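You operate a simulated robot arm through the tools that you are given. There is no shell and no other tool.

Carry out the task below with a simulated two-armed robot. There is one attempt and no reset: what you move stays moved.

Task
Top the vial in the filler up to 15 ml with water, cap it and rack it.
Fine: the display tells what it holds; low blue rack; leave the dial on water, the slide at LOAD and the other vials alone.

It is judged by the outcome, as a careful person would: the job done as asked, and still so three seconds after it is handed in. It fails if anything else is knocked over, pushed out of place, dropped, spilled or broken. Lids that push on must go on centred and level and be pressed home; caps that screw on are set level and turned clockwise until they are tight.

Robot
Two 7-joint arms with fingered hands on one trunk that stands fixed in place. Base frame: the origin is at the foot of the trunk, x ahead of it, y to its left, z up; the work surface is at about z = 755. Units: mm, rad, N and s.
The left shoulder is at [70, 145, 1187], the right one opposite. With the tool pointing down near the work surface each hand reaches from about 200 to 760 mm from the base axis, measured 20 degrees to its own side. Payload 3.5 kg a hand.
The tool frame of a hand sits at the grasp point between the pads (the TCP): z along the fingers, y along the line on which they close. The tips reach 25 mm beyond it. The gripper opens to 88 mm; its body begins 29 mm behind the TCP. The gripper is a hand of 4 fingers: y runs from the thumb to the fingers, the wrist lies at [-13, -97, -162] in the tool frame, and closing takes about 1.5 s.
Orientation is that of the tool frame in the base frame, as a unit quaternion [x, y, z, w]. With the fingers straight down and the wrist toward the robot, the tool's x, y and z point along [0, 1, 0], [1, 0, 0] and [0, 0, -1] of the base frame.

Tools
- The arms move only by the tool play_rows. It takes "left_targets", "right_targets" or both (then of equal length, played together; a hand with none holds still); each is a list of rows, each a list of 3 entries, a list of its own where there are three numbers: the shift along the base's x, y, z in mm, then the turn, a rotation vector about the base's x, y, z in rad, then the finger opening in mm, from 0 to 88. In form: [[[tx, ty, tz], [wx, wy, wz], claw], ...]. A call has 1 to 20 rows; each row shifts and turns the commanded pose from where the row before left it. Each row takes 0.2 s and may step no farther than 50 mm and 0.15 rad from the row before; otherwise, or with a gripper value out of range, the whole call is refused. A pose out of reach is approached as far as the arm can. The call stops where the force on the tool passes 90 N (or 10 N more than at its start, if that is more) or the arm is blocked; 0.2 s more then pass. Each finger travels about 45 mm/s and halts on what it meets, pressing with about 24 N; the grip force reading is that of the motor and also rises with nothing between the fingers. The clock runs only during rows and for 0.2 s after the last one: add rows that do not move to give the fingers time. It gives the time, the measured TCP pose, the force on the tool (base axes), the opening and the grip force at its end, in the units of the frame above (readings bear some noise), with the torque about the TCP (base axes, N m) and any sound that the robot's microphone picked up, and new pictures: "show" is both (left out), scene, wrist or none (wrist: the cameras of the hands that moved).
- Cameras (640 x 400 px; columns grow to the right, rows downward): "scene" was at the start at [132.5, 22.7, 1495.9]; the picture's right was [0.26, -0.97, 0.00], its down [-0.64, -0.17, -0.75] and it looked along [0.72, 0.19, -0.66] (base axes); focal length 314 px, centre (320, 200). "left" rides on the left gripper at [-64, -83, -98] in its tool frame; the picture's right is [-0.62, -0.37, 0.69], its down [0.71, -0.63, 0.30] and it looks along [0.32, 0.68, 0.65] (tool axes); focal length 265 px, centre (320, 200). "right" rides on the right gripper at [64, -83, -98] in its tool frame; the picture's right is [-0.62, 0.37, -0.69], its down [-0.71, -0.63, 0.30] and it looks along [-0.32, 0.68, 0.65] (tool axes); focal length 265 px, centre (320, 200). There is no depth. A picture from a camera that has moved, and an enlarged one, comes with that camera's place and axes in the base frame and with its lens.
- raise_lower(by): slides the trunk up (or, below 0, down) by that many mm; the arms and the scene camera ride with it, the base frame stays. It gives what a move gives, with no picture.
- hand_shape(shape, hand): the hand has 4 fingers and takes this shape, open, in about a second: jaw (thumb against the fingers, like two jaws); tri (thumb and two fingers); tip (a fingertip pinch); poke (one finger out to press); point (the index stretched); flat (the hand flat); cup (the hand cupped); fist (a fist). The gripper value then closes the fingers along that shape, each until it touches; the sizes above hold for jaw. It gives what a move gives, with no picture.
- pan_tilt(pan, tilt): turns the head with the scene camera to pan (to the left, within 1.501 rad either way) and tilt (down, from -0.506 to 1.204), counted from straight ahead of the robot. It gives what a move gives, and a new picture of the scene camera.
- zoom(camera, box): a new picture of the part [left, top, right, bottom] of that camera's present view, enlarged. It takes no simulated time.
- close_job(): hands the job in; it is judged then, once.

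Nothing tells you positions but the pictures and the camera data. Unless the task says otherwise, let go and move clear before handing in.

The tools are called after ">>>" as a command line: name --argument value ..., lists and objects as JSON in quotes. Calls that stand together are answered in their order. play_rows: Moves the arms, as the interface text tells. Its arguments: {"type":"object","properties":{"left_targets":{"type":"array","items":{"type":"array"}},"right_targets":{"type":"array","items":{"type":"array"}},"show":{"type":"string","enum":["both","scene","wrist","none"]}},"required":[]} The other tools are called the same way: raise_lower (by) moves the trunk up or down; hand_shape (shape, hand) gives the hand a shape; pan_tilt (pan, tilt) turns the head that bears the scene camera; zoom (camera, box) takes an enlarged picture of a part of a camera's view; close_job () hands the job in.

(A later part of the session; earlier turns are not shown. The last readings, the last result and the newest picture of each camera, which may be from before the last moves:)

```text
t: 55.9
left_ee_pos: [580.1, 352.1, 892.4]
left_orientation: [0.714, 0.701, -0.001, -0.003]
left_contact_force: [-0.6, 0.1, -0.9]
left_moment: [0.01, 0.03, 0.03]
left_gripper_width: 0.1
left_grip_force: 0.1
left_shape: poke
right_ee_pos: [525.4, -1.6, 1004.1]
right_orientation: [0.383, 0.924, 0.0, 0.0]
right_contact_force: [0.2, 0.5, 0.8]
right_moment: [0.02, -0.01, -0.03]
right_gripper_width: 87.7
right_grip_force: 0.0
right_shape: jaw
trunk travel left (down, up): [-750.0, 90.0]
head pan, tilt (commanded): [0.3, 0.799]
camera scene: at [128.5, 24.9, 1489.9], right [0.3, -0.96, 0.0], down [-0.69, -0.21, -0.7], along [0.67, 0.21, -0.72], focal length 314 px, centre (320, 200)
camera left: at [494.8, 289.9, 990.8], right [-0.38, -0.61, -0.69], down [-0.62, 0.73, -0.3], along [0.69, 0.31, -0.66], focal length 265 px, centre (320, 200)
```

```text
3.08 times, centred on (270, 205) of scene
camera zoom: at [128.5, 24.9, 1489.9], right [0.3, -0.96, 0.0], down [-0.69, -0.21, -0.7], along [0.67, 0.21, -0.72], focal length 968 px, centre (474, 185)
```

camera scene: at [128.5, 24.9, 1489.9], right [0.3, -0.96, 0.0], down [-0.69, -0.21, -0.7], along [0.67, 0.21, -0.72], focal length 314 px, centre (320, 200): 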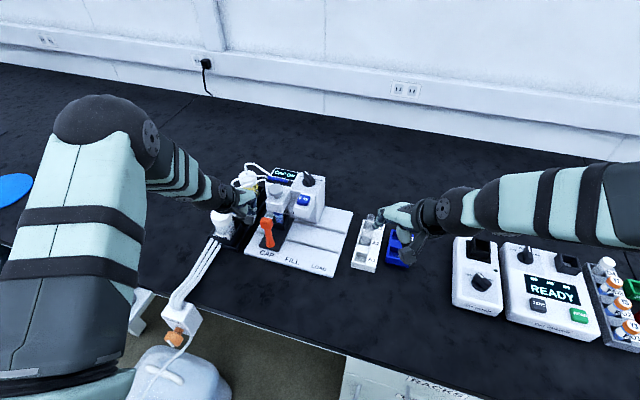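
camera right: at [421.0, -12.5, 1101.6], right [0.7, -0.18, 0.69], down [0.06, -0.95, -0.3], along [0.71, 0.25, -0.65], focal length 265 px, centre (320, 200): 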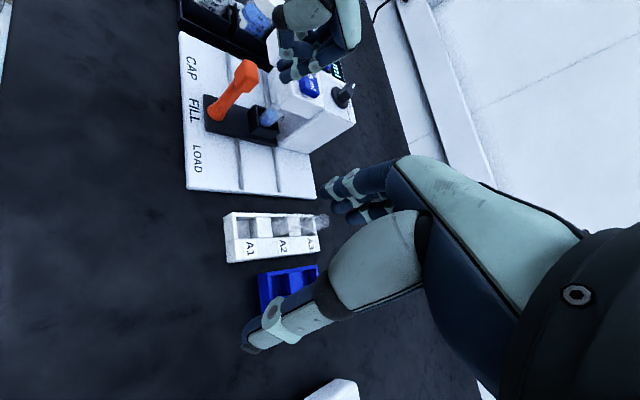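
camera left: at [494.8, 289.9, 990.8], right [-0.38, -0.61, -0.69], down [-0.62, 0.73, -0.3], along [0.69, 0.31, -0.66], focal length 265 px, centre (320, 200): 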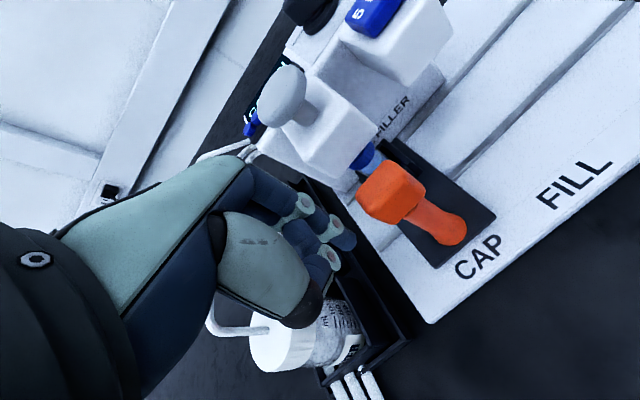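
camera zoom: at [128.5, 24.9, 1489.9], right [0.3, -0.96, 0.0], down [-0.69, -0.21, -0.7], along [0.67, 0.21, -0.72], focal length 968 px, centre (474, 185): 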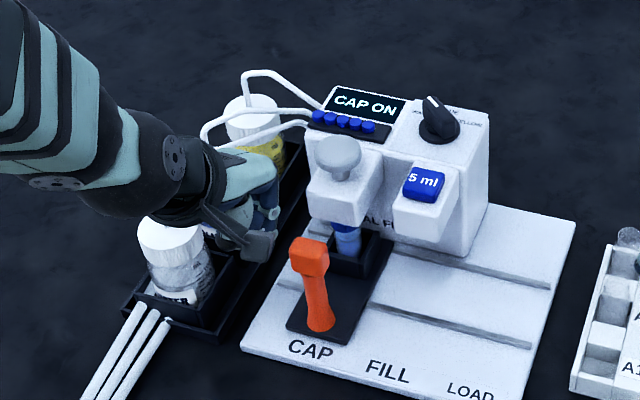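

>>> play_rows --left_targets '[[[0, -6, 0], [0, 0, 0], 88], [[0, -6, 0], [0, 0, 0], 88], [[0, -6, 0], [0, 0, 0], 88], [[0, -6, 0], [0, 0, 0], 88], [[0, -6, 0], [0, 0, 0], 88], [[0, -6, 0], [0, 0, 0], 88], [[0, -6, 0], [0, 0, 0], 88], [[0, -6, 0], [0, 0, 0], 88], [[0, 0, 0], [0, 0, 0], 88]]'

>>> zoom --camera "right" --box '[180, 0, 400, 180]'

>>> zoom --camera "scene" --box '[200, 140, 340, 270]'

```text
t: 57.9
left_ee_pos: [578.5, 303.6, 891.5]
left_orientation: [0.714, 0.7, -0.001, -0.002]
left_contact_force: [0.6, 0.3, -0.6]
left_moment: [0.04, 0.02, -0.03]
left_gripper_width: 0.0
left_grip_force: 0.1
left_shape: poke
right_ee_pos: [524.5, -1.3, 1004.7]
right_orientation: [0.384, 0.923, 0.0, 0.0]
right_contact_force: [-0.1, -0.2, -0.1]
right_moment: [0.03, 0.0, -0.04]
right_gripper_width: 87.4
right_grip_force: 0.1
right_shape: jaw
trunk travel left (down, up): [-750.0, 90.0]
head pan, tilt (commanded): [0.3, 0.799]
camera scene: at [128.6, 24.9, 1489.9], right [0.3, -0.96, 0.0], down [-0.69, -0.21, -0.7], along [0.67, 0.21, -0.72], focal length 314 px, centre (320, 200)
camera left: at [494.3, 241.6, 990.0], right [-0.38, -0.61, -0.69], down [-0.62, 0.73, -0.3], along [0.69, 0.31, -0.66], focal length 265 px, centre (320, 200)
```

scene: 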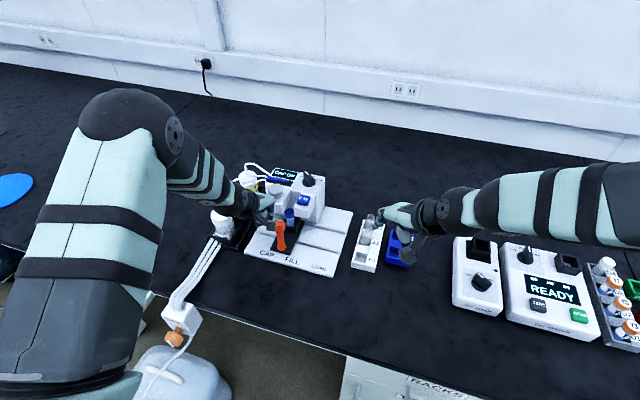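
left: 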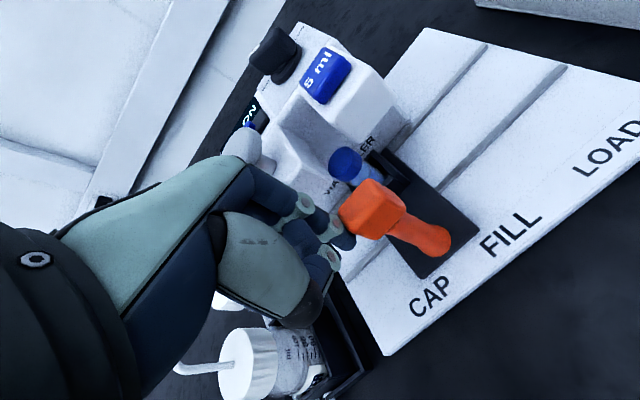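

```text
2.22 times, centred on (290, 90) of right
camera zoom: at [420.9, -12.5, 1101.6], right [0.7, -0.18, 0.69], down [0.06, -0.95, -0.3], along [0.71, 0.25, -0.65], focal length 590 px, centre (387, 444)
```

zoom: 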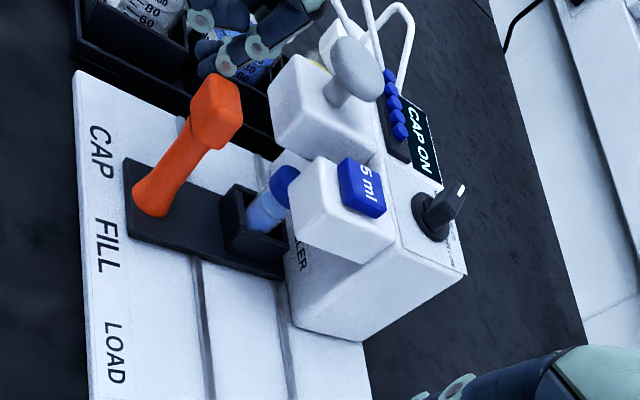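

```text
3.08 times, centred on (270, 205) of scene
camera zoom: at [128.6, 24.9, 1489.9], right [0.3, -0.96, 0.0], down [-0.69, -0.21, -0.7], along [0.67, 0.21, -0.72], focal length 968 px, centre (474, 185)
```

zoom: 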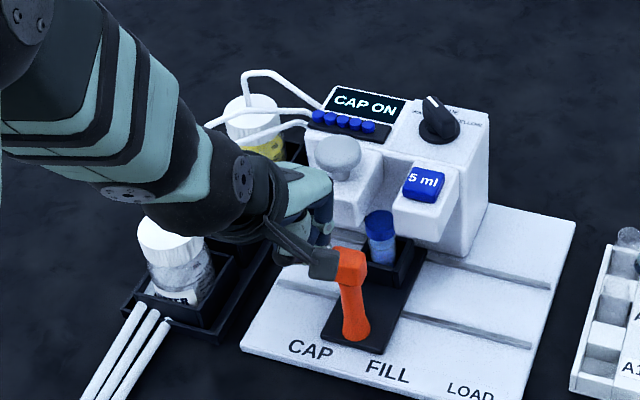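

The capped vial is riding to the right nicely. I'll keep pushing towards LOAD.

>>> play_rows --left_targets '[[[0, -6, 0], [0, 0, 0], 88], [[0, -6, 0], [0, 0, 0], 88], [[0, -6, 0], [0, 0, 0], 88], [[0, -6, 0], [0, 0, 0], 88], [[0, -6, 0], [0, 0, 0], 88], [[0, -6, 0], [0, 0, 0], 88], [[0, -6, 0], [0, 0, 0], 88], [[0, -6, 0], [0, 0, 0], 88], [[0, -6, 0], [0, 0, 0], 88], [[0, -6, 0], [0, 0, 0], 88], [[0, -6, 0], [0, 0, 0], 88], [[0, -6, 0], [0, 0, 0], 88], [[0, -6, 0], [0, 0, 0], 88], [[0, -6, 0], [0, 0, 0], 88], [[0, -6, 0], [0, 0, 0], 88], [[0, -6, 0], [0, 0, 0], 88], [[0, 0, 0], [0, 0, 0], 88]]'

>>> zoom --camera "right" --box '[160, 20, 400, 220]'

>>> zoom --camera "scene" --box '[230, 150, 380, 290]'

```text
t: 61.5
left_ee_pos: [578.4, 208.9, 891.4]
left_orientation: [0.714, 0.7, -0.001, -0.002]
left_contact_force: [-2.0, 0.3, 1.0]
left_moment: [-0.03, -0.02, 0.03]
left_gripper_width: 0.0
left_grip_force: 0.0
left_shape: poke
right_ee_pos: [524.9, -0.8, 1004.1]
right_orientation: [0.383, 0.924, 0.0, 0.001]
right_contact_force: [-1.0, 0.0, 0.1]
right_moment: [0.02, 0.02, 0.0]
right_gripper_width: 87.7
right_grip_force: 0.2
right_shape: jaw
trunk travel left (down, up): [-750.0, 90.0]
head pan, tilt (commanded): [0.3, 0.799]
camera scene: at [128.6, 24.8, 1489.9], right [0.3, -0.96, 0.0], down [-0.69, -0.21, -0.7], along [0.67, 0.21, -0.72], focal length 314 px, centre (320, 200)
camera left: at [494.0, 145.4, 990.4], right [-0.38, -0.61, -0.69], down [-0.62, 0.73, -0.3], along [0.69, 0.31, -0.66], focal length 265 px, centre (320, 200)
```

scene: 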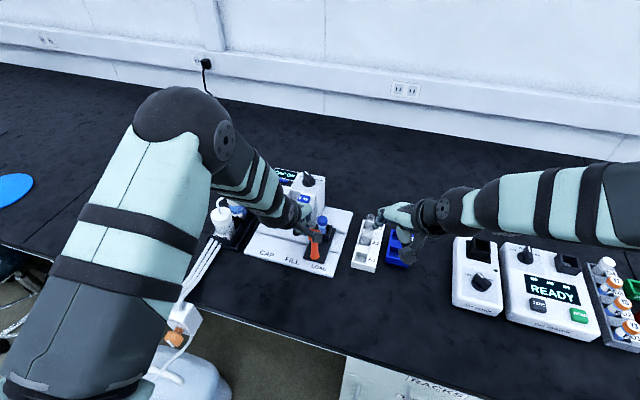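
left: 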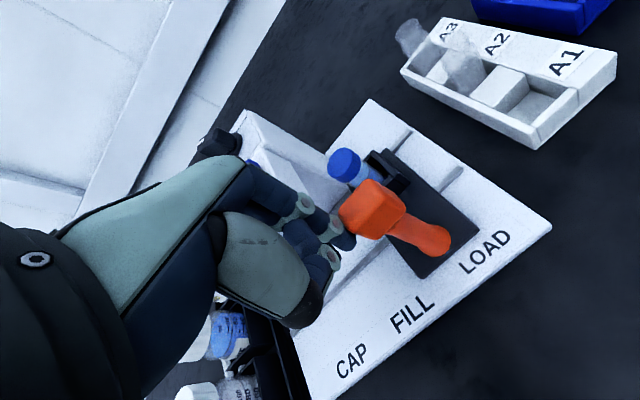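

```text
2.00 times, centred on (280, 120) of right
camera zoom: at [420.9, -12.6, 1101.6], right [0.7, -0.18, 0.69], down [0.06, -0.95, -0.3], along [0.71, 0.25, -0.65], focal length 531 px, centre (400, 360)
```

zoom: 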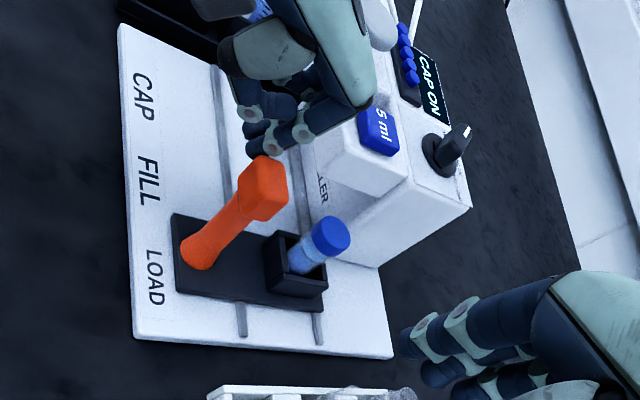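

```text
2.86 times, centred on (305, 220) of scene
camera zoom: at [128.6, 24.8, 1489.9], right [0.3, -0.96, 0.0], down [-0.69, -0.21, -0.7], along [0.67, 0.21, -0.72], focal length 899 px, centre (363, 143)
```

zoom: 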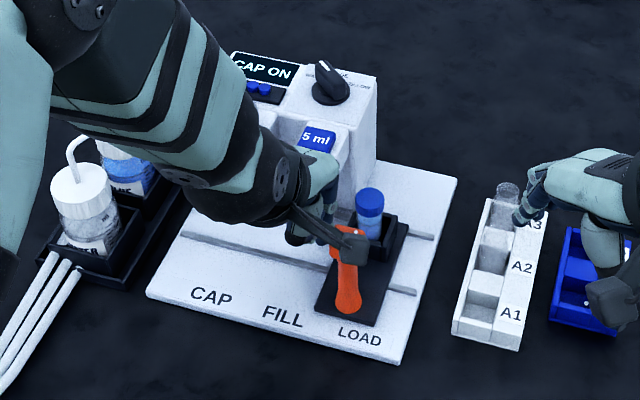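

>>> play_rows --left_targets '[[[0, -6, 0], [0, 0, 0], 88], [[0, -6, 0], [0, 0, 0], 88], [[0, -5, 0], [0, 0, 0], 88], [[0, -3, 0], [0, 0, 0], 88], [[0, -2, 0], [0, 0, 0], 88], [[0, 0, 0], [0, 0, 0], 88]]'

>>> zoom --camera "right" --box '[160, 20, 400, 220]'

>>> zoom --camera "scene" --box '[230, 150, 380, 290]'

```text
t: 62.9
left_ee_pos: [578.4, 188.5, 891.9]
left_orientation: [0.714, 0.7, -0.002, -0.003]
left_contact_force: [-0.7, 2.7, 0.3]
left_moment: [0.01, -0.01, 0.0]
left_gripper_width: 0.0
left_grip_force: 0.1
left_shape: poke
right_ee_pos: [525.3, -0.8, 1004.1]
right_orientation: [0.383, 0.924, 0.0, 0.0]
right_contact_force: [-0.3, 0.0, -0.8]
right_moment: [0.02, -0.01, 0.0]
right_gripper_width: 88.0
right_grip_force: 0.1
right_shape: jaw
trunk travel left (down, up): [-750.0, 90.0]
head pan, tilt (commanded): [0.3, 0.799]
camera scene: at [128.5, 25.2, 1489.9], right [0.3, -0.96, 0.0], down [-0.68, -0.21, -0.7], along [0.67, 0.21, -0.72], focal length 314 px, centre (320, 200)
camera left: at [494.2, 124.9, 990.8], right [-0.38, -0.61, -0.69], down [-0.62, 0.73, -0.3], along [0.69, 0.31, -0.66], focal length 265 px, centre (320, 200)
```

scene: 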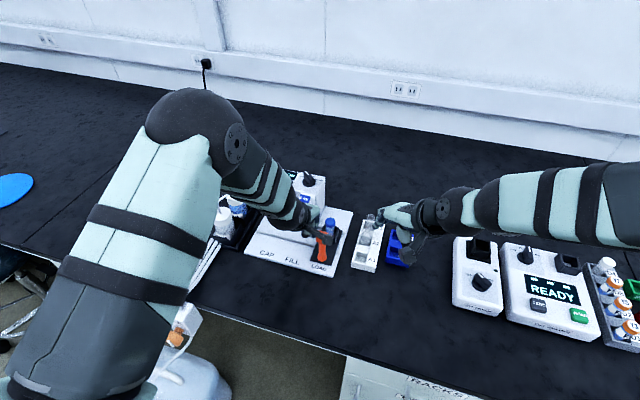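
left: 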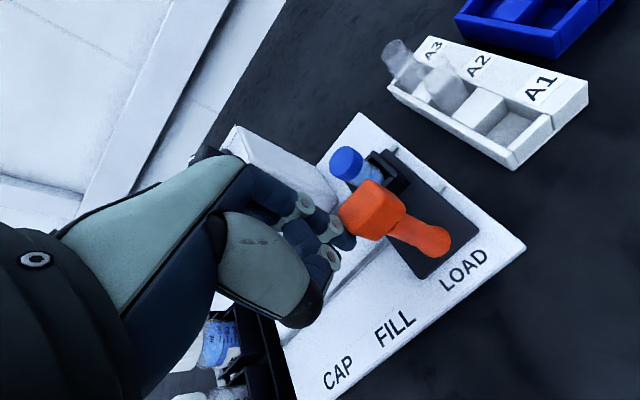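

```text
2.00 times, centred on (280, 120) of right
camera zoom: at [420.9, -12.3, 1101.6], right [0.7, -0.18, 0.69], down [0.06, -0.95, -0.3], along [0.71, 0.25, -0.65], focal length 531 px, centre (400, 360)
```

zoom: 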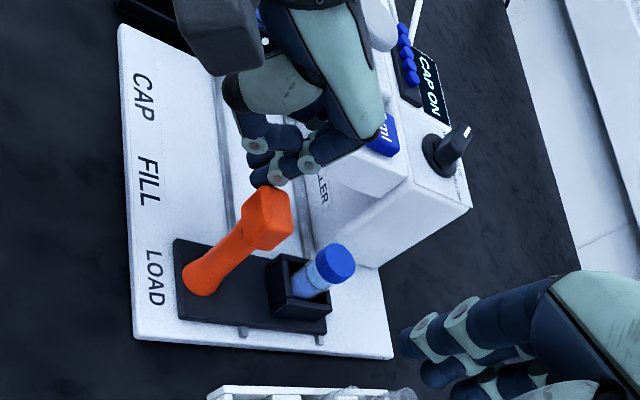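

```text
2.86 times, centred on (305, 220) of scene
camera zoom: at [128.5, 25.2, 1489.9], right [0.3, -0.96, 0.0], down [-0.68, -0.21, -0.7], along [0.67, 0.21, -0.72], focal length 899 px, centre (363, 143)
```

zoom: 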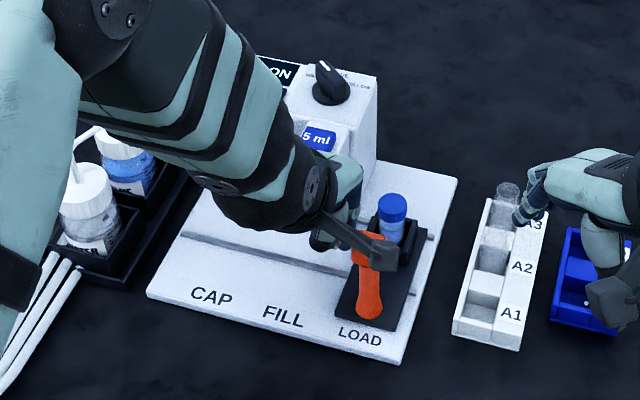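

>>> play_rows --left_targets '[[[0, -2, 0], [0, 0, 0], 88], [[0, -2, 0], [0, 0, 0], 88], [[0, -1, 0], [0, 0, 0], 88], [[0, 0, 0], [0, 0, 0], 88]]' --show "none"

```text
t: 63.9
left_ee_pos: [579.3, 187.5, 891.0]
left_orientation: [0.712, 0.702, 0.001, -0.003]
left_contact_force: [0.3, 16.6, 3.9]
left_moment: [0.22, -0.01, 0.07]
left_gripper_width: 0.2
left_grip_force: 0.1
left_shape: poke
right_ee_pos: [523.4, 1.7, 1004.5]
right_orientation: [0.382, 0.924, -0.001, 0.0]
right_contact_force: [0.8, 0.7, -0.5]
right_moment: [0.01, 0.02, -0.05]
right_gripper_width: 87.5
right_grip_force: 0.2
right_shape: jaw
trunk travel left (down, up): [-750.0, 90.0]
head pan, tilt (commanded): [0.3, 0.799]
```

The slide is against the LOAD stop. I'll retract the left hand well clear, then look closely at the capped vial and the blue rack.

>>> play_rows --left_targets '[[[0, 8, 0], [0, 0, 0], 88], [[0, 8, 10], [0, 0, 0], 88], [[-5, 4, 30], [0, 0, 0], 88], [[-10, 5, 40], [0, 0, 0], 88], [[-15, 20, 40], [0, 0, 0], 88], [[-15, 40, 30], [0, 0, 0], 88], [[-20, 40, 20], [0, 0, 0], 88], [[-20, 40, 0], [0, 0, 0], 88], [[-20, 40, 0], [0, 0, 0], 88], [[0, 0, 0], [0, 0, 0], 88]]'

>>> zoom --camera "right" --box '[180, 80, 340, 220]'

>>> zoom --camera "scene" --box '[280, 180, 360, 280]'

>>> zoom --camera "right" --box '[210, 190, 350, 310]'

```text
refused: row 6 steps farther than a row can; nothing moved
```

```text
2.86 times, centred on (260, 150) of right
camera zoom: at [420.5, -9.3, 1101.8], right [0.7, -0.18, 0.69], down [0.06, -0.95, -0.3], along [0.71, 0.25, -0.65], focal length 758 px, centre (491, 343)
```

zoom: 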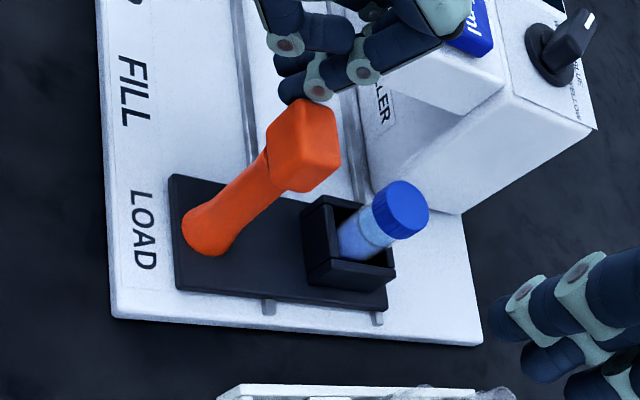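

```text
4.00 times, centred on (320, 230) of scene
camera zoom: at [128.0, 28.9, 1489.9], right [0.3, -0.95, 0.0], down [-0.68, -0.21, -0.7], along [0.67, 0.2, -0.72], focal length 1258 px, centre (320, 80)
```

zoom: 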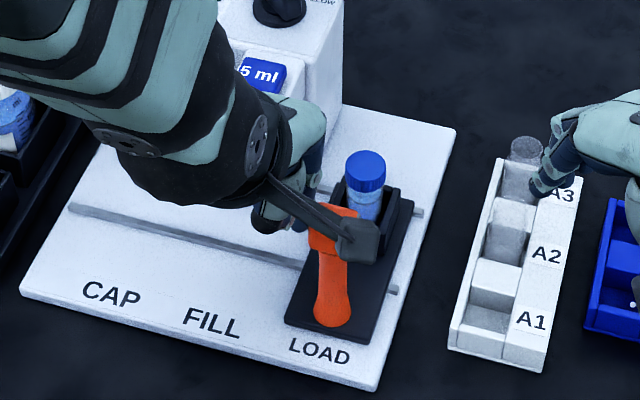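

```text
3.33 times, centred on (280, 250) of right
camera zoom: at [420.5, -9.3, 1101.8], right [0.7, -0.18, 0.69], down [0.06, -0.95, -0.3], along [0.71, 0.25, -0.65], focal length 885 px, centre (453, 33)
```

zoom: 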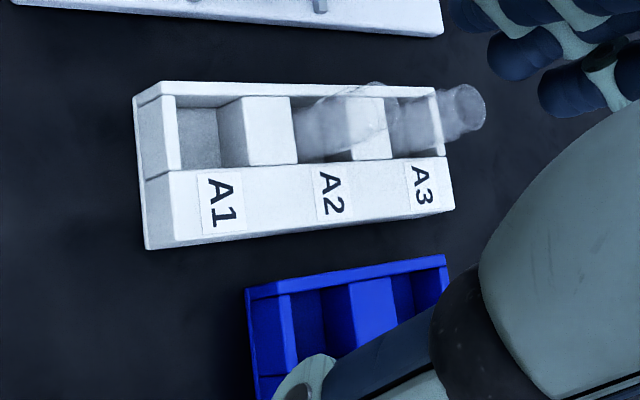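

That call was refused because one row was too long. I'll shorten it and retract the left hand.

>>> play_rows --left_targets '[[[0, 8, 0], [0, 0, 0], 88], [[0, 8, 10], [0, 0, 0], 88], [[-5, 4, 30], [0, 0, 0], 88], [[-10, 5, 40], [0, 0, 0], 88], [[-15, 15, 40], [0, 0, 0], 88], [[-15, 35, 20], [0, 0, 0], 88], [[-20, 38, 10], [0, 0, 0], 88], [[-20, 40, 0], [0, 0, 0], 88], [[-20, 40, 0], [0, 0, 0], 88], [[0, 0, 0], [0, 0, 0], 88]]'

>>> zoom --camera "right" --box '[180, 80, 340, 220]'

>>> zoom --camera "scene" --box '[280, 180, 360, 280]'

```text
t: 66.1
left_ee_pos: [473.7, 372.5, 1038.3]
left_orientation: [0.715, 0.7, 0.0, -0.004]
left_contact_force: [-0.1, 0.1, -0.2]
left_moment: [0.02, 0.01, 0.0]
left_gripper_width: 0.0
left_grip_force: 0.1
left_shape: poke
right_ee_pos: [524.3, -1.6, 1003.6]
right_orientation: [0.383, 0.924, 0.001, 0.001]
right_contact_force: [-0.1, -0.2, -0.2]
right_moment: [0.0, -0.04, 0.0]
right_gripper_width: 87.5
right_grip_force: 0.1
right_shape: jaw
trunk travel left (down, up): [-750.0, 90.0]
head pan, tilt (commanded): [0.3, 0.799]
camera scene: at [129.1, 23.5, 1489.8], right [0.3, -0.96, 0.0], down [-0.69, -0.21, -0.7], along [0.67, 0.21, -0.72], focal length 314 px, centre (320, 200)
camera left: at [388.9, 310.4, 1138.2], right [-0.39, -0.61, -0.69], down [-0.62, 0.73, -0.3], along [0.69, 0.31, -0.66], focal length 265 px, centre (320, 200)
```

scene: 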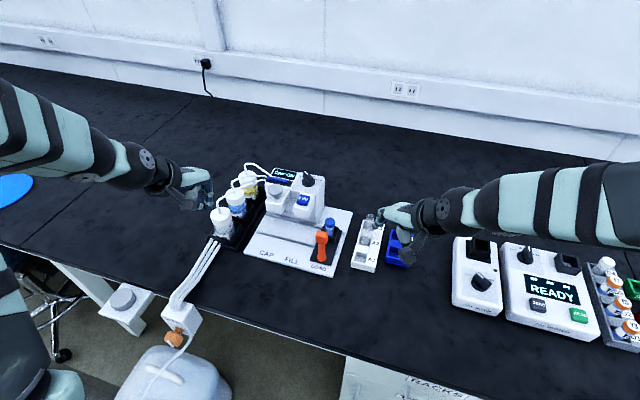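
left: 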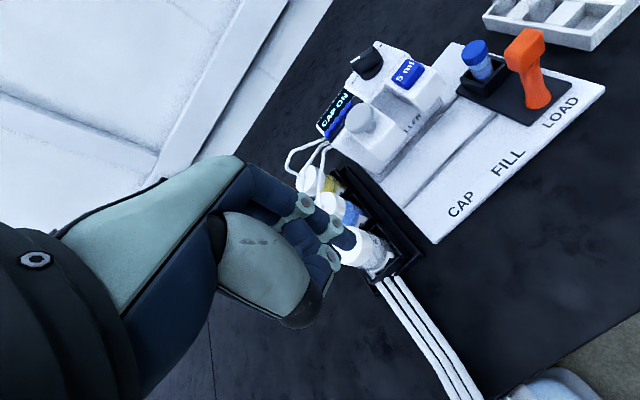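

```text
2.86 times, centred on (260, 150) of right
camera zoom: at [421.3, -13.6, 1101.4], right [0.7, -0.18, 0.69], down [0.06, -0.95, -0.31], along [0.71, 0.25, -0.65], focal length 758 px, centre (491, 343)
```

zoom: 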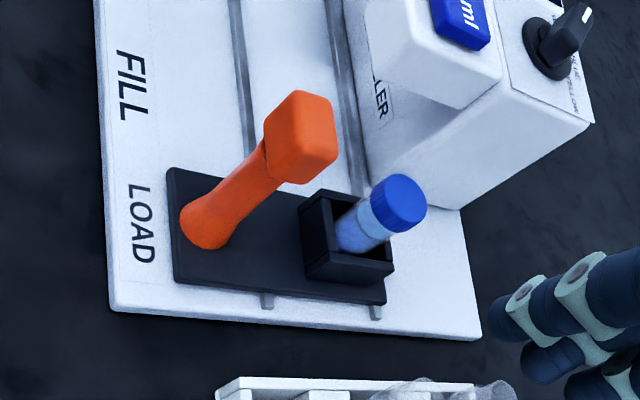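

```text
4.00 times, centred on (320, 230) of scene
camera zoom: at [129.1, 23.5, 1489.8], right [0.3, -0.96, 0.0], down [-0.69, -0.21, -0.7], along [0.67, 0.21, -0.72], focal length 1258 px, centre (320, 80)
```

zoom: 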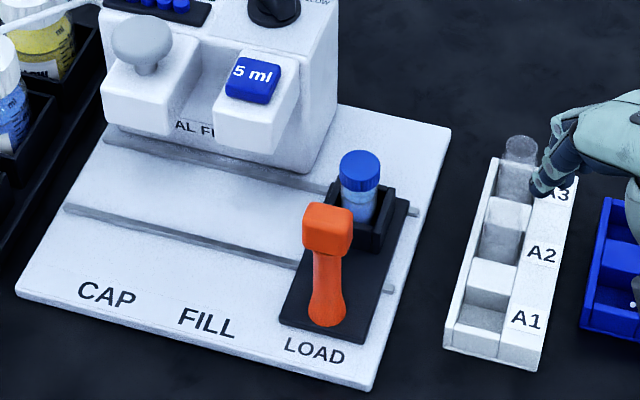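

The left hand is away. I'll zoom in for the exact height of the vial cap and holder rim before grasping.

>>> zoom --camera "scene" --box '[312, 208, 352, 258]'

>>> zoom --camera "right" --box '[240, 115, 300, 185]'

>>> zoom --camera "left" --box '[440, 20, 560, 130]'

>>> zoom --camera "scene" --box '[340, 200, 430, 280]'

```text
8.00 times, centred on (332, 233) of scene
camera zoom: at [129.1, 23.5, 1489.8], right [0.3, -0.96, 0.0], down [-0.69, -0.21, -0.7], along [0.67, 0.21, -0.72], focal length 2516 px, centre (224, -64)
```

zoom: 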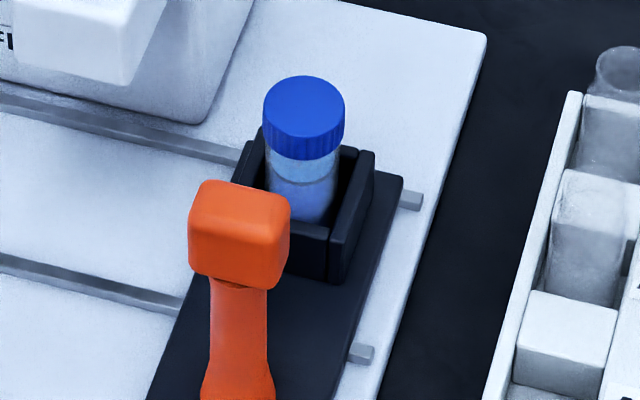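

```text
5.71 times, centred on (270, 150) of right
camera zoom: at [421.3, -13.6, 1101.4], right [0.7, -0.18, 0.69], down [0.06, -0.95, -0.31], along [0.71, 0.25, -0.65], focal length 1517 px, centre (606, 486)
```

zoom: 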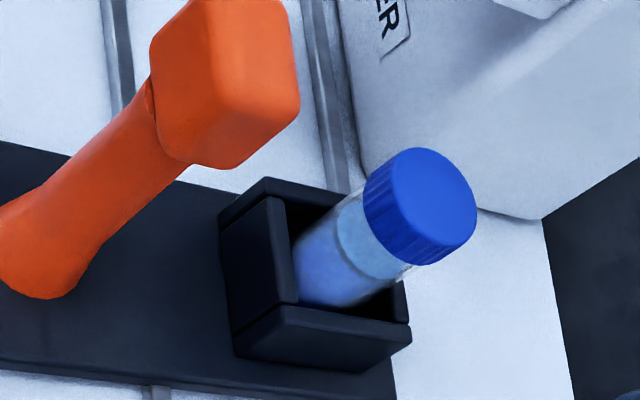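

```text
3.64 times, centred on (500, 75) of left
camera zoom: at [388.9, 310.4, 1138.2], right [-0.39, -0.61, -0.69], down [-0.62, 0.73, -0.3], along [0.69, 0.31, -0.66], focal length 965 px, centre (-334, 654)
```

zoom: 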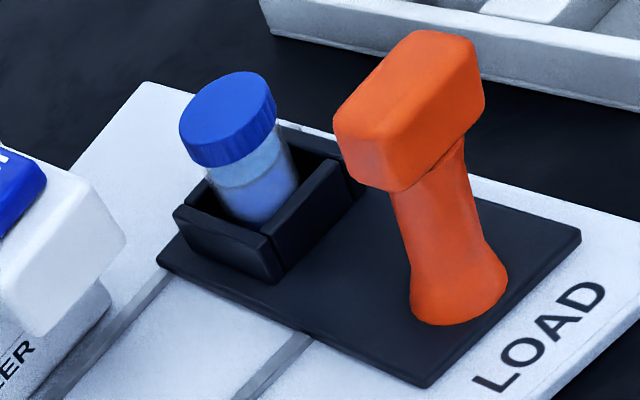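

```text
5.00 times, centred on (385, 240) of scene
camera zoom: at [129.1, 23.5, 1489.8], right [0.3, -0.96, 0.0], down [-0.69, -0.21, -0.7], along [0.67, 0.21, -0.72], focal length 1573 px, centre (-5, 0)
```

zoom: 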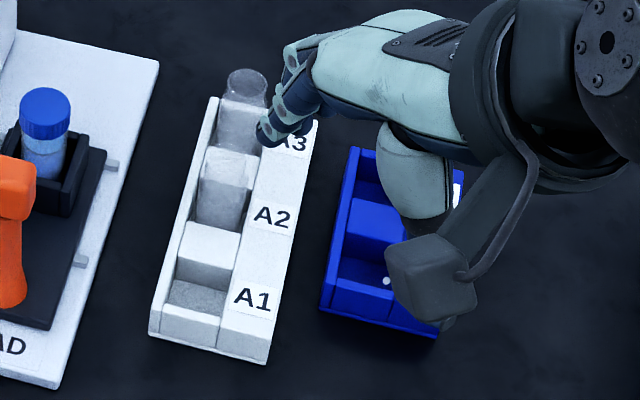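

The vial's cap top is at (655, 158.5, 848) and the holder rim is at about z 804, leaving 44 mm exposed. I'll bring the right hand above the vial with a moderate opening and check alignment.

>>> play_rows --right_targets '[[[21.8, 26.7, -10], [0, 0, 0], 60], [[21.8, 26.7, -10], [0, 0, 0], 54], [[21.8, 26.7, -10], [0, 0, 0], 54], [[21.8, 26.7, -10], [0, 0, 0], 54], [[21.8, 26.7, -10], [0, 0, 0], 54], [[21.8, 26.7, -10], [0, 0, 0], 54], [[0, 0, 0], [0, 0, 0], 54], [[0, 0, 0], [0, 0, 0], 54]]'

>>> zoom --camera "right" --box '[180, 140, 400, 340]'

>>> zoom --camera "scene" --box '[270, 130, 430, 290]'

>>> zoom --camera "left" --box '[400, 0, 600, 140]'

```text
t: 67.9
left_ee_pos: [473.6, 372.8, 1039.2]
left_orientation: [0.714, 0.7, -0.002, -0.002]
left_contact_force: [0.3, -0.2, 0.7]
left_moment: [0.0, 0.0, 0.02]
left_gripper_width: 0.0
left_grip_force: 0.0
left_shape: poke
right_ee_pos: [639.6, 139.0, 948.1]
right_orientation: [0.383, 0.924, -0.001, 0.0]
right_contact_force: [0.6, -0.6, -0.4]
right_moment: [0.0, 0.03, 0.04]
right_gripper_width: 54.1
right_grip_force: 0.0
right_shape: jaw
right hand out of reach, approached as far as the arm can: row 6
trunk travel left (down, up): [-750.0, 90.0]
head pan, tilt (commanded): [0.3, 0.799]
camera scene: at [129.1, 25.2, 1489.8], right [0.3, -0.96, 0.0], down [-0.69, -0.21, -0.7], along [0.67, 0.21, -0.72], focal length 314 px, centre (320, 200)
camera right: at [535.8, 128.8, 1045.9], right [0.7, -0.18, 0.69], down [0.06, -0.95, -0.3], along [0.71, 0.25, -0.65], focal length 265 px, centre (320, 200)
```

scene: 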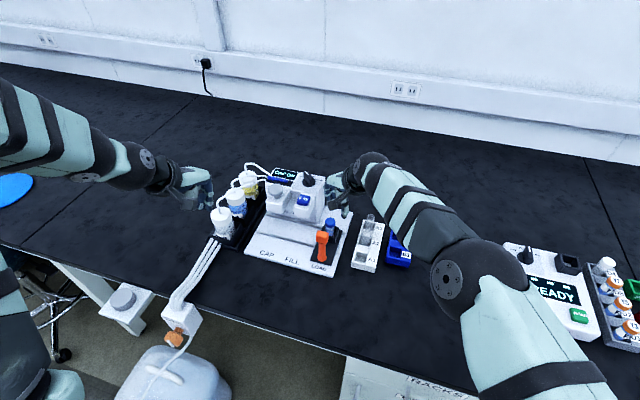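
right: 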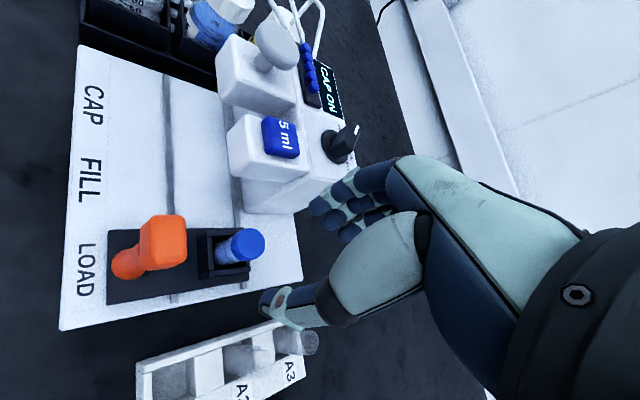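

```text
2.00 times, centred on (290, 240) of right
camera zoom: at [535.8, 128.8, 1045.9], right [0.7, -0.18, 0.69], down [0.06, -0.95, -0.3], along [0.71, 0.25, -0.65], focal length 531 px, centre (380, 120)
```

zoom: 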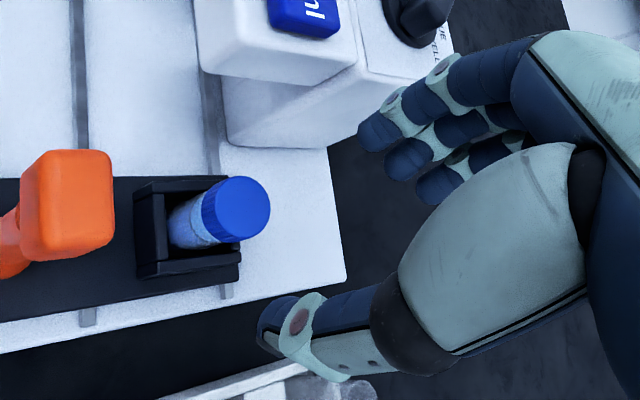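

```text
2.50 times, centred on (350, 210) of scene
camera zoom: at [129.1, 25.2, 1489.8], right [0.3, -0.96, 0.0], down [-0.69, -0.21, -0.7], along [0.67, 0.21, -0.72], focal length 786 px, centre (245, 175)
```

zoom: 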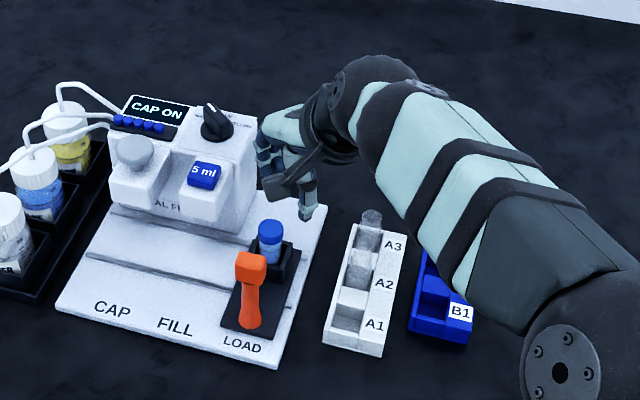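

```text
2.86 times, centred on (500, 70) of left
camera zoom: at [389.3, 311.4, 1137.8], right [-0.38, -0.61, -0.69], down [-0.62, 0.73, -0.3], along [0.69, 0.31, -0.66], focal length 758 px, centre (-194, 571)
```

zoom: 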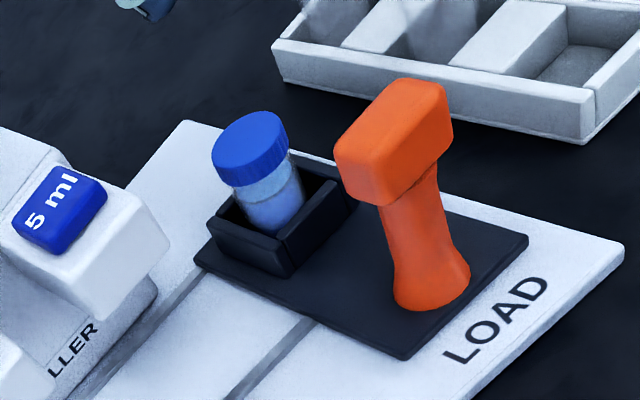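

The right arm can't quite reach the vial (it stops short at y 139), but the left arm can reach both the vial and the blue rack. I'll retract the right hand far to its side and set the left hand back to jaw.

>>> play_rows --right_targets '[[[-15, -25, 15], [0, 0, 0], 54], [[-21.8, -30, 12], [0, 0, 0], 54], [[-21.8, -30, 12], [0, 0, 0], 54], [[-21.8, -30, 12], [0, 0, 0], 54], [[-21.8, -30, 12], [0, 0, 0], 54], [[-21.8, -30, 12], [0, 0, 0], 54], [[-15, -40, 12], [0, 0, 0], 54], [[-15, -40, 12], [0, 0, 0], 54], [[-15, -40, 12], [0, 0, 0], 54], [[-10, -40, 12], [0, 0, 0], 54], [[0, -40, 0], [0, 0, 0], 54], [[0, 0, 0], [0, 0, 0], 54]]' --show "none"

>>> hand_shape --shape "jaw" --hand "left"

>>> pan_tilt --pan 0.1 --tilt 0.85

>>> zoom --camera "scene" --box '[250, 160, 400, 290]'

```text
t: 70.5
left_ee_pos: [472.8, 374.5, 1038.3]
left_orientation: [0.713, 0.701, -0.002, -0.002]
left_contact_force: [0.3, -0.6, 0.5]
left_moment: [-0.02, 0.01, 0.0]
left_gripper_width: 0.0
left_grip_force: 0.0
left_shape: poke
right_ee_pos: [460.2, -234.3, 1071.4]
right_orientation: [0.383, 0.924, 0.001, 0.0]
right_contact_force: [0.3, -0.1, 0.3]
right_moment: [-0.01, 0.01, 0.01]
right_gripper_width: 54.5
right_grip_force: 0.0
right_shape: jaw
trunk travel left (down, up): [-750.0, 90.0]
head pan, tilt (commanded): [0.3, 0.799]
```

```text
t: 71.4
left_ee_pos: [472.9, 372.9, 1038.9]
left_orientation: [0.714, 0.7, -0.001, -0.002]
left_contact_force: [-0.1, 0.4, 0.0]
left_moment: [0.02, 0.01, 0.0]
left_gripper_width: 88.0
left_grip_force: 0.1
left_shape: jaw
right_ee_pos: [460.5, -234.9, 1071.2]
right_orientation: [0.382, 0.924, 0.0, 0.0]
right_contact_force: [0.1, 0.2, 0.2]
right_moment: [0.0, -0.02, -0.01]
right_gripper_width: 54.3
right_grip_force: 0.1
right_shape: jaw
trunk travel left (down, up): [-750.0, 90.0]
head pan, tilt (commanded): [0.3, 0.799]
```

```text
t: 72.1
left_ee_pos: [473.1, 374.1, 1040.1]
left_orientation: [0.713, 0.701, 0.0, -0.004]
left_contact_force: [0.4, -0.3, -0.2]
left_moment: [0.03, -0.04, 0.01]
left_gripper_width: 88.1
left_grip_force: 0.0
left_shape: jaw
right_ee_pos: [460.6, -235.5, 1071.5]
right_orientation: [0.383, 0.924, 0.001, 0.0]
right_contact_force: [-1.0, -0.5, -0.9]
right_moment: [-0.01, -0.02, 0.0]
right_gripper_width: 54.5
right_grip_force: 0.0
right_shape: jaw
trunk travel left (down, up): [-750.0, 90.0]
head pan, tilt (commanded): [0.099, 0.85]
camera scene: at [129.3, 8.5, 1485.9], right [0.1, -0.99, 0.0], down [-0.75, -0.08, -0.66], along [0.66, 0.07, -0.75], focal length 314 px, centre (320, 200)
```

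scene: 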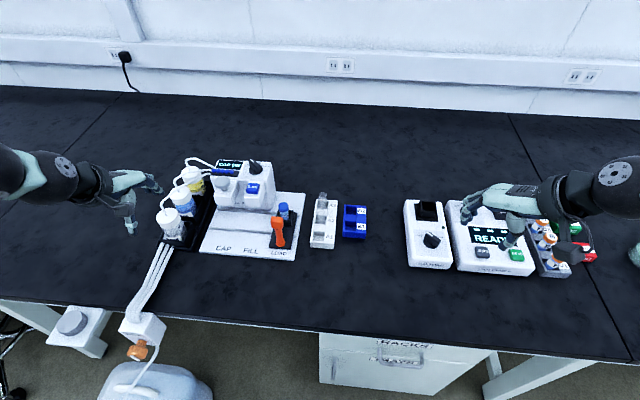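

```text
3.08 times, centred on (325, 225) of scene
camera zoom: at [129.3, 8.5, 1485.9], right [0.1, -0.99, 0.0], down [-0.75, -0.08, -0.66], along [0.66, 0.07, -0.75], focal length 968 px, centre (305, 123)
```

zoom: 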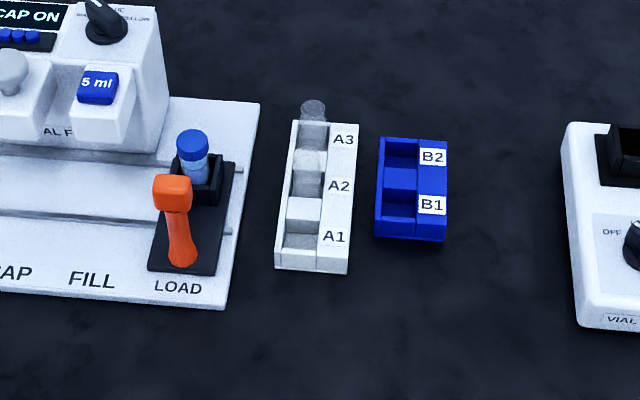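

>>> zoom --camera "scene" --box '[305, 180, 375, 250]'

>>> zoom --camera "left" --box '[480, 0, 640, 120]'

>>> zoom --camera "right" --box '[0, 0, 320, 200]'

```text
5.71 times, centred on (340, 215) of scene
camera zoom: at [129.3, 8.5, 1485.9], right [0.1, -0.99, 0.0], down [-0.75, -0.08, -0.66], along [0.66, 0.07, -0.75], focal length 1797 px, centre (206, 114)
```

zoom: 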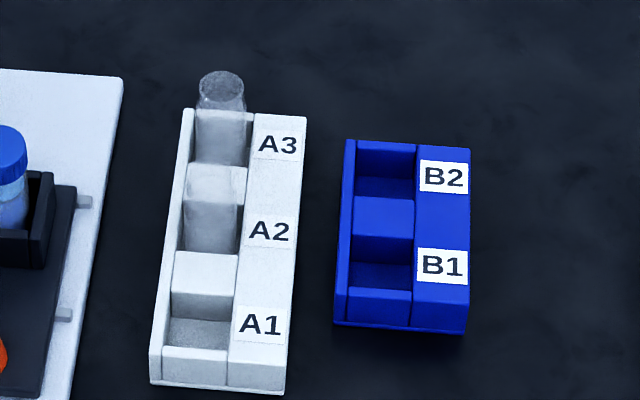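

```text
3.33 times, centred on (560, 60) of left
camera zoom: at [388.8, 310.9, 1138.1], right [-0.38, -0.61, -0.69], down [-0.62, 0.73, -0.3], along [0.69, 0.31, -0.66], focal length 885 px, centre (-480, 667)
```

zoom: 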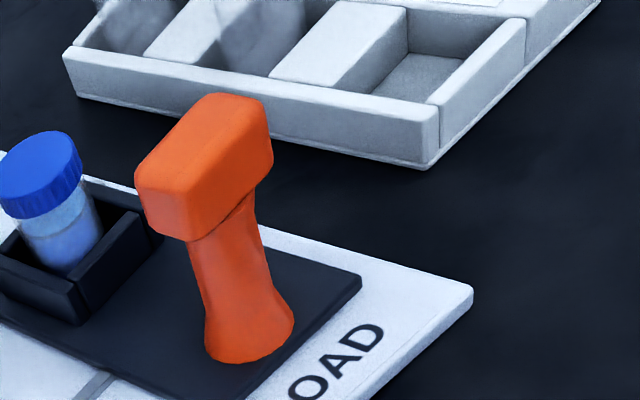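

```text
2.00 times, centred on (160, 100) of right
camera zoom: at [357.1, -245.8, 1169.0], right [0.7, -0.18, 0.69], down [0.06, -0.95, -0.3], along [0.71, 0.25, -0.65], focal length 531 px, centre (640, 400)
```

zoom: 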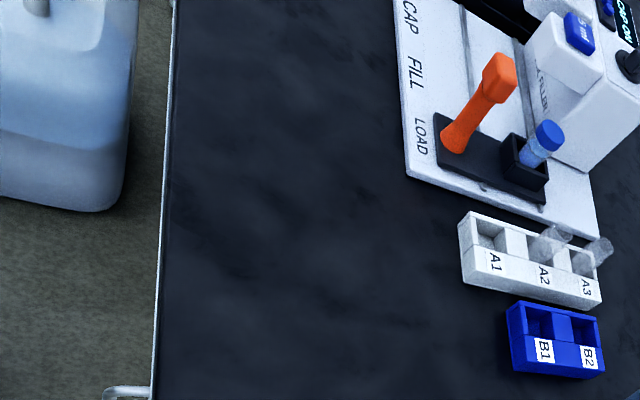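

The racks are now clear in view: B1's well is centred near (657, -25) and is about 30 mm square, with its rim at about z 785. I'll bring the left hand over the vial at -45° yaw so the thumb passes between the handle and the 5 ml block.

>>> play_rows --left_targets '[[[22.75, -27, -4], [0, 0, -0.098], 70], [[22.75, -27, -4], [0, 0, -0.098], 60], [[22.75, -27, -4], [0, 0, -0.098], 54], [[22.75, -27, -4], [0, 0, -0.098], 54], [[22.75, -27, -4], [0, 0, -0.098], 54], [[22.75, -27, -4], [0, 0, -0.098], 54], [[22.75, -27, -4], [0, 0, -0.098], 54], [[22.75, -27, -4], [0, 0, -0.098], 54], [[0, 0, -30], [0, 0, 0], 54], [[0, 0, 0], [0, 0, 0], 54], [[0, 0, 0], [0, 0, 0], 54]]'

>>> zoom --camera "left" --box '[220, 140, 520, 360]'

>>> zoom --camera "scene" --box '[200, 130, 340, 270]'

>>> zoom --camera "right" --box '[160, 0, 360, 130]'

```text
t: 74.5
left_ee_pos: [655.9, 157.7, 978.2]
left_orientation: [0.927, 0.375, 0.0, -0.002]
left_contact_force: [0.2, -0.4, 0.7]
left_moment: [0.04, 0.01, 0.02]
left_gripper_width: 54.4
left_grip_force: 0.1
left_shape: jaw
right_ee_pos: [460.8, -235.3, 1070.1]
right_orientation: [0.383, 0.924, 0.0, 0.001]
right_contact_force: [-0.1, 0.4, 0.7]
right_moment: [0.01, -0.02, 0.01]
right_gripper_width: 54.3
right_grip_force: 0.0
right_shape: jaw
trunk travel left (down, up): [-750.0, 90.0]
head pan, tilt (commanded): [0.099, 0.85]
camera scene: at [129.6, 8.1, 1485.8], right [0.1, -1.0, 0.0], down [-0.75, -0.07, -0.66], along [0.66, 0.07, -0.75], focal length 314 px, centre (320, 200)
camera left: at [552.9, 172.4, 1077.8], right [-0.7, -0.16, -0.69], down [0.08, 0.95, -0.3], along [0.71, -0.26, -0.66], focal length 265 px, centre (320, 200)
```

scene: 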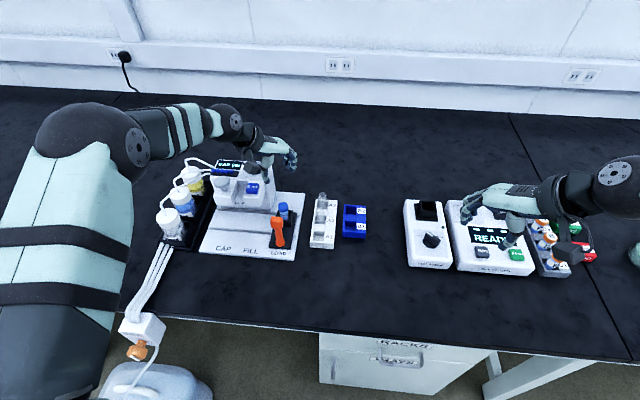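
left: 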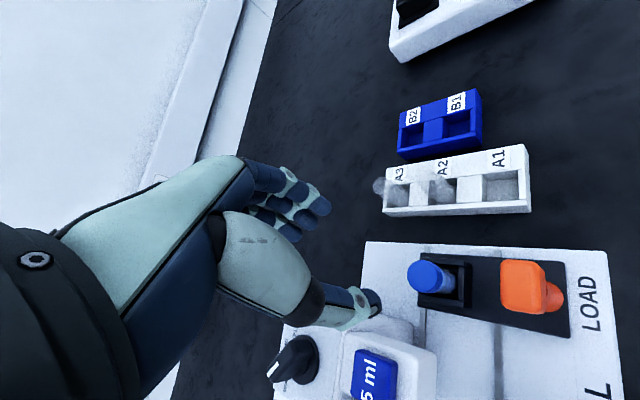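

```text
1.82 times, centred on (370, 250) of left
camera zoom: at [552.9, 172.4, 1077.8], right [-0.7, -0.16, -0.69], down [0.08, 0.95, -0.3], along [0.71, -0.26, -0.66], focal length 483 px, centre (229, 109)
```

zoom: 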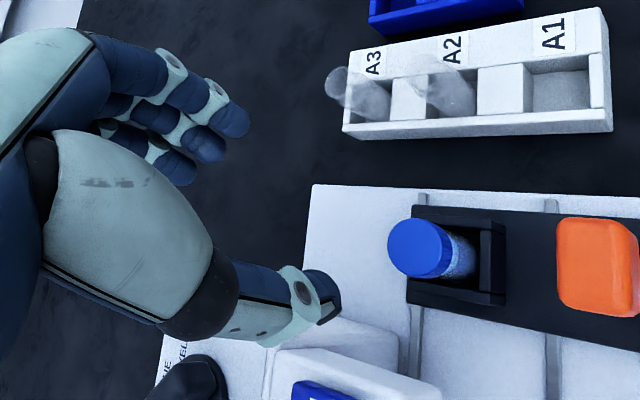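

```text
2.86 times, centred on (270, 200) of scene
camera zoom: at [129.6, 8.1, 1485.8], right [0.1, -1.0, 0.0], down [-0.75, -0.07, -0.66], along [0.66, 0.07, -0.75], focal length 899 px, centre (463, 200)
```

zoom: 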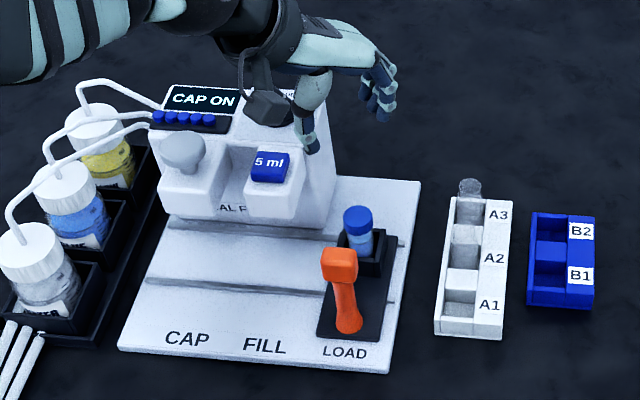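

```text
3.08 times, centred on (260, 65) of right
camera zoom: at [357.3, -246.1, 1168.9], right [0.7, -0.18, 0.69], down [0.06, -0.95, -0.3], along [0.71, 0.25, -0.65], focal length 817 px, centre (505, 615)
```

zoom: 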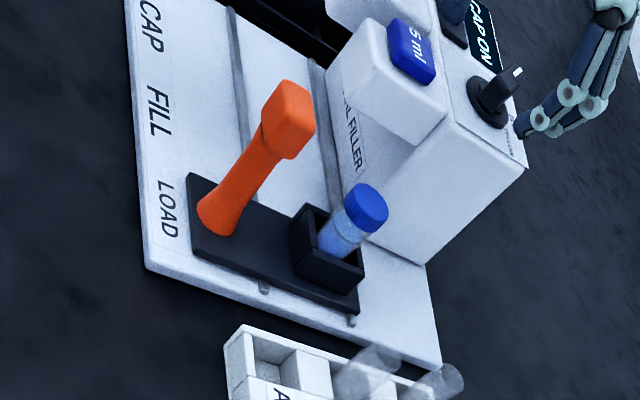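

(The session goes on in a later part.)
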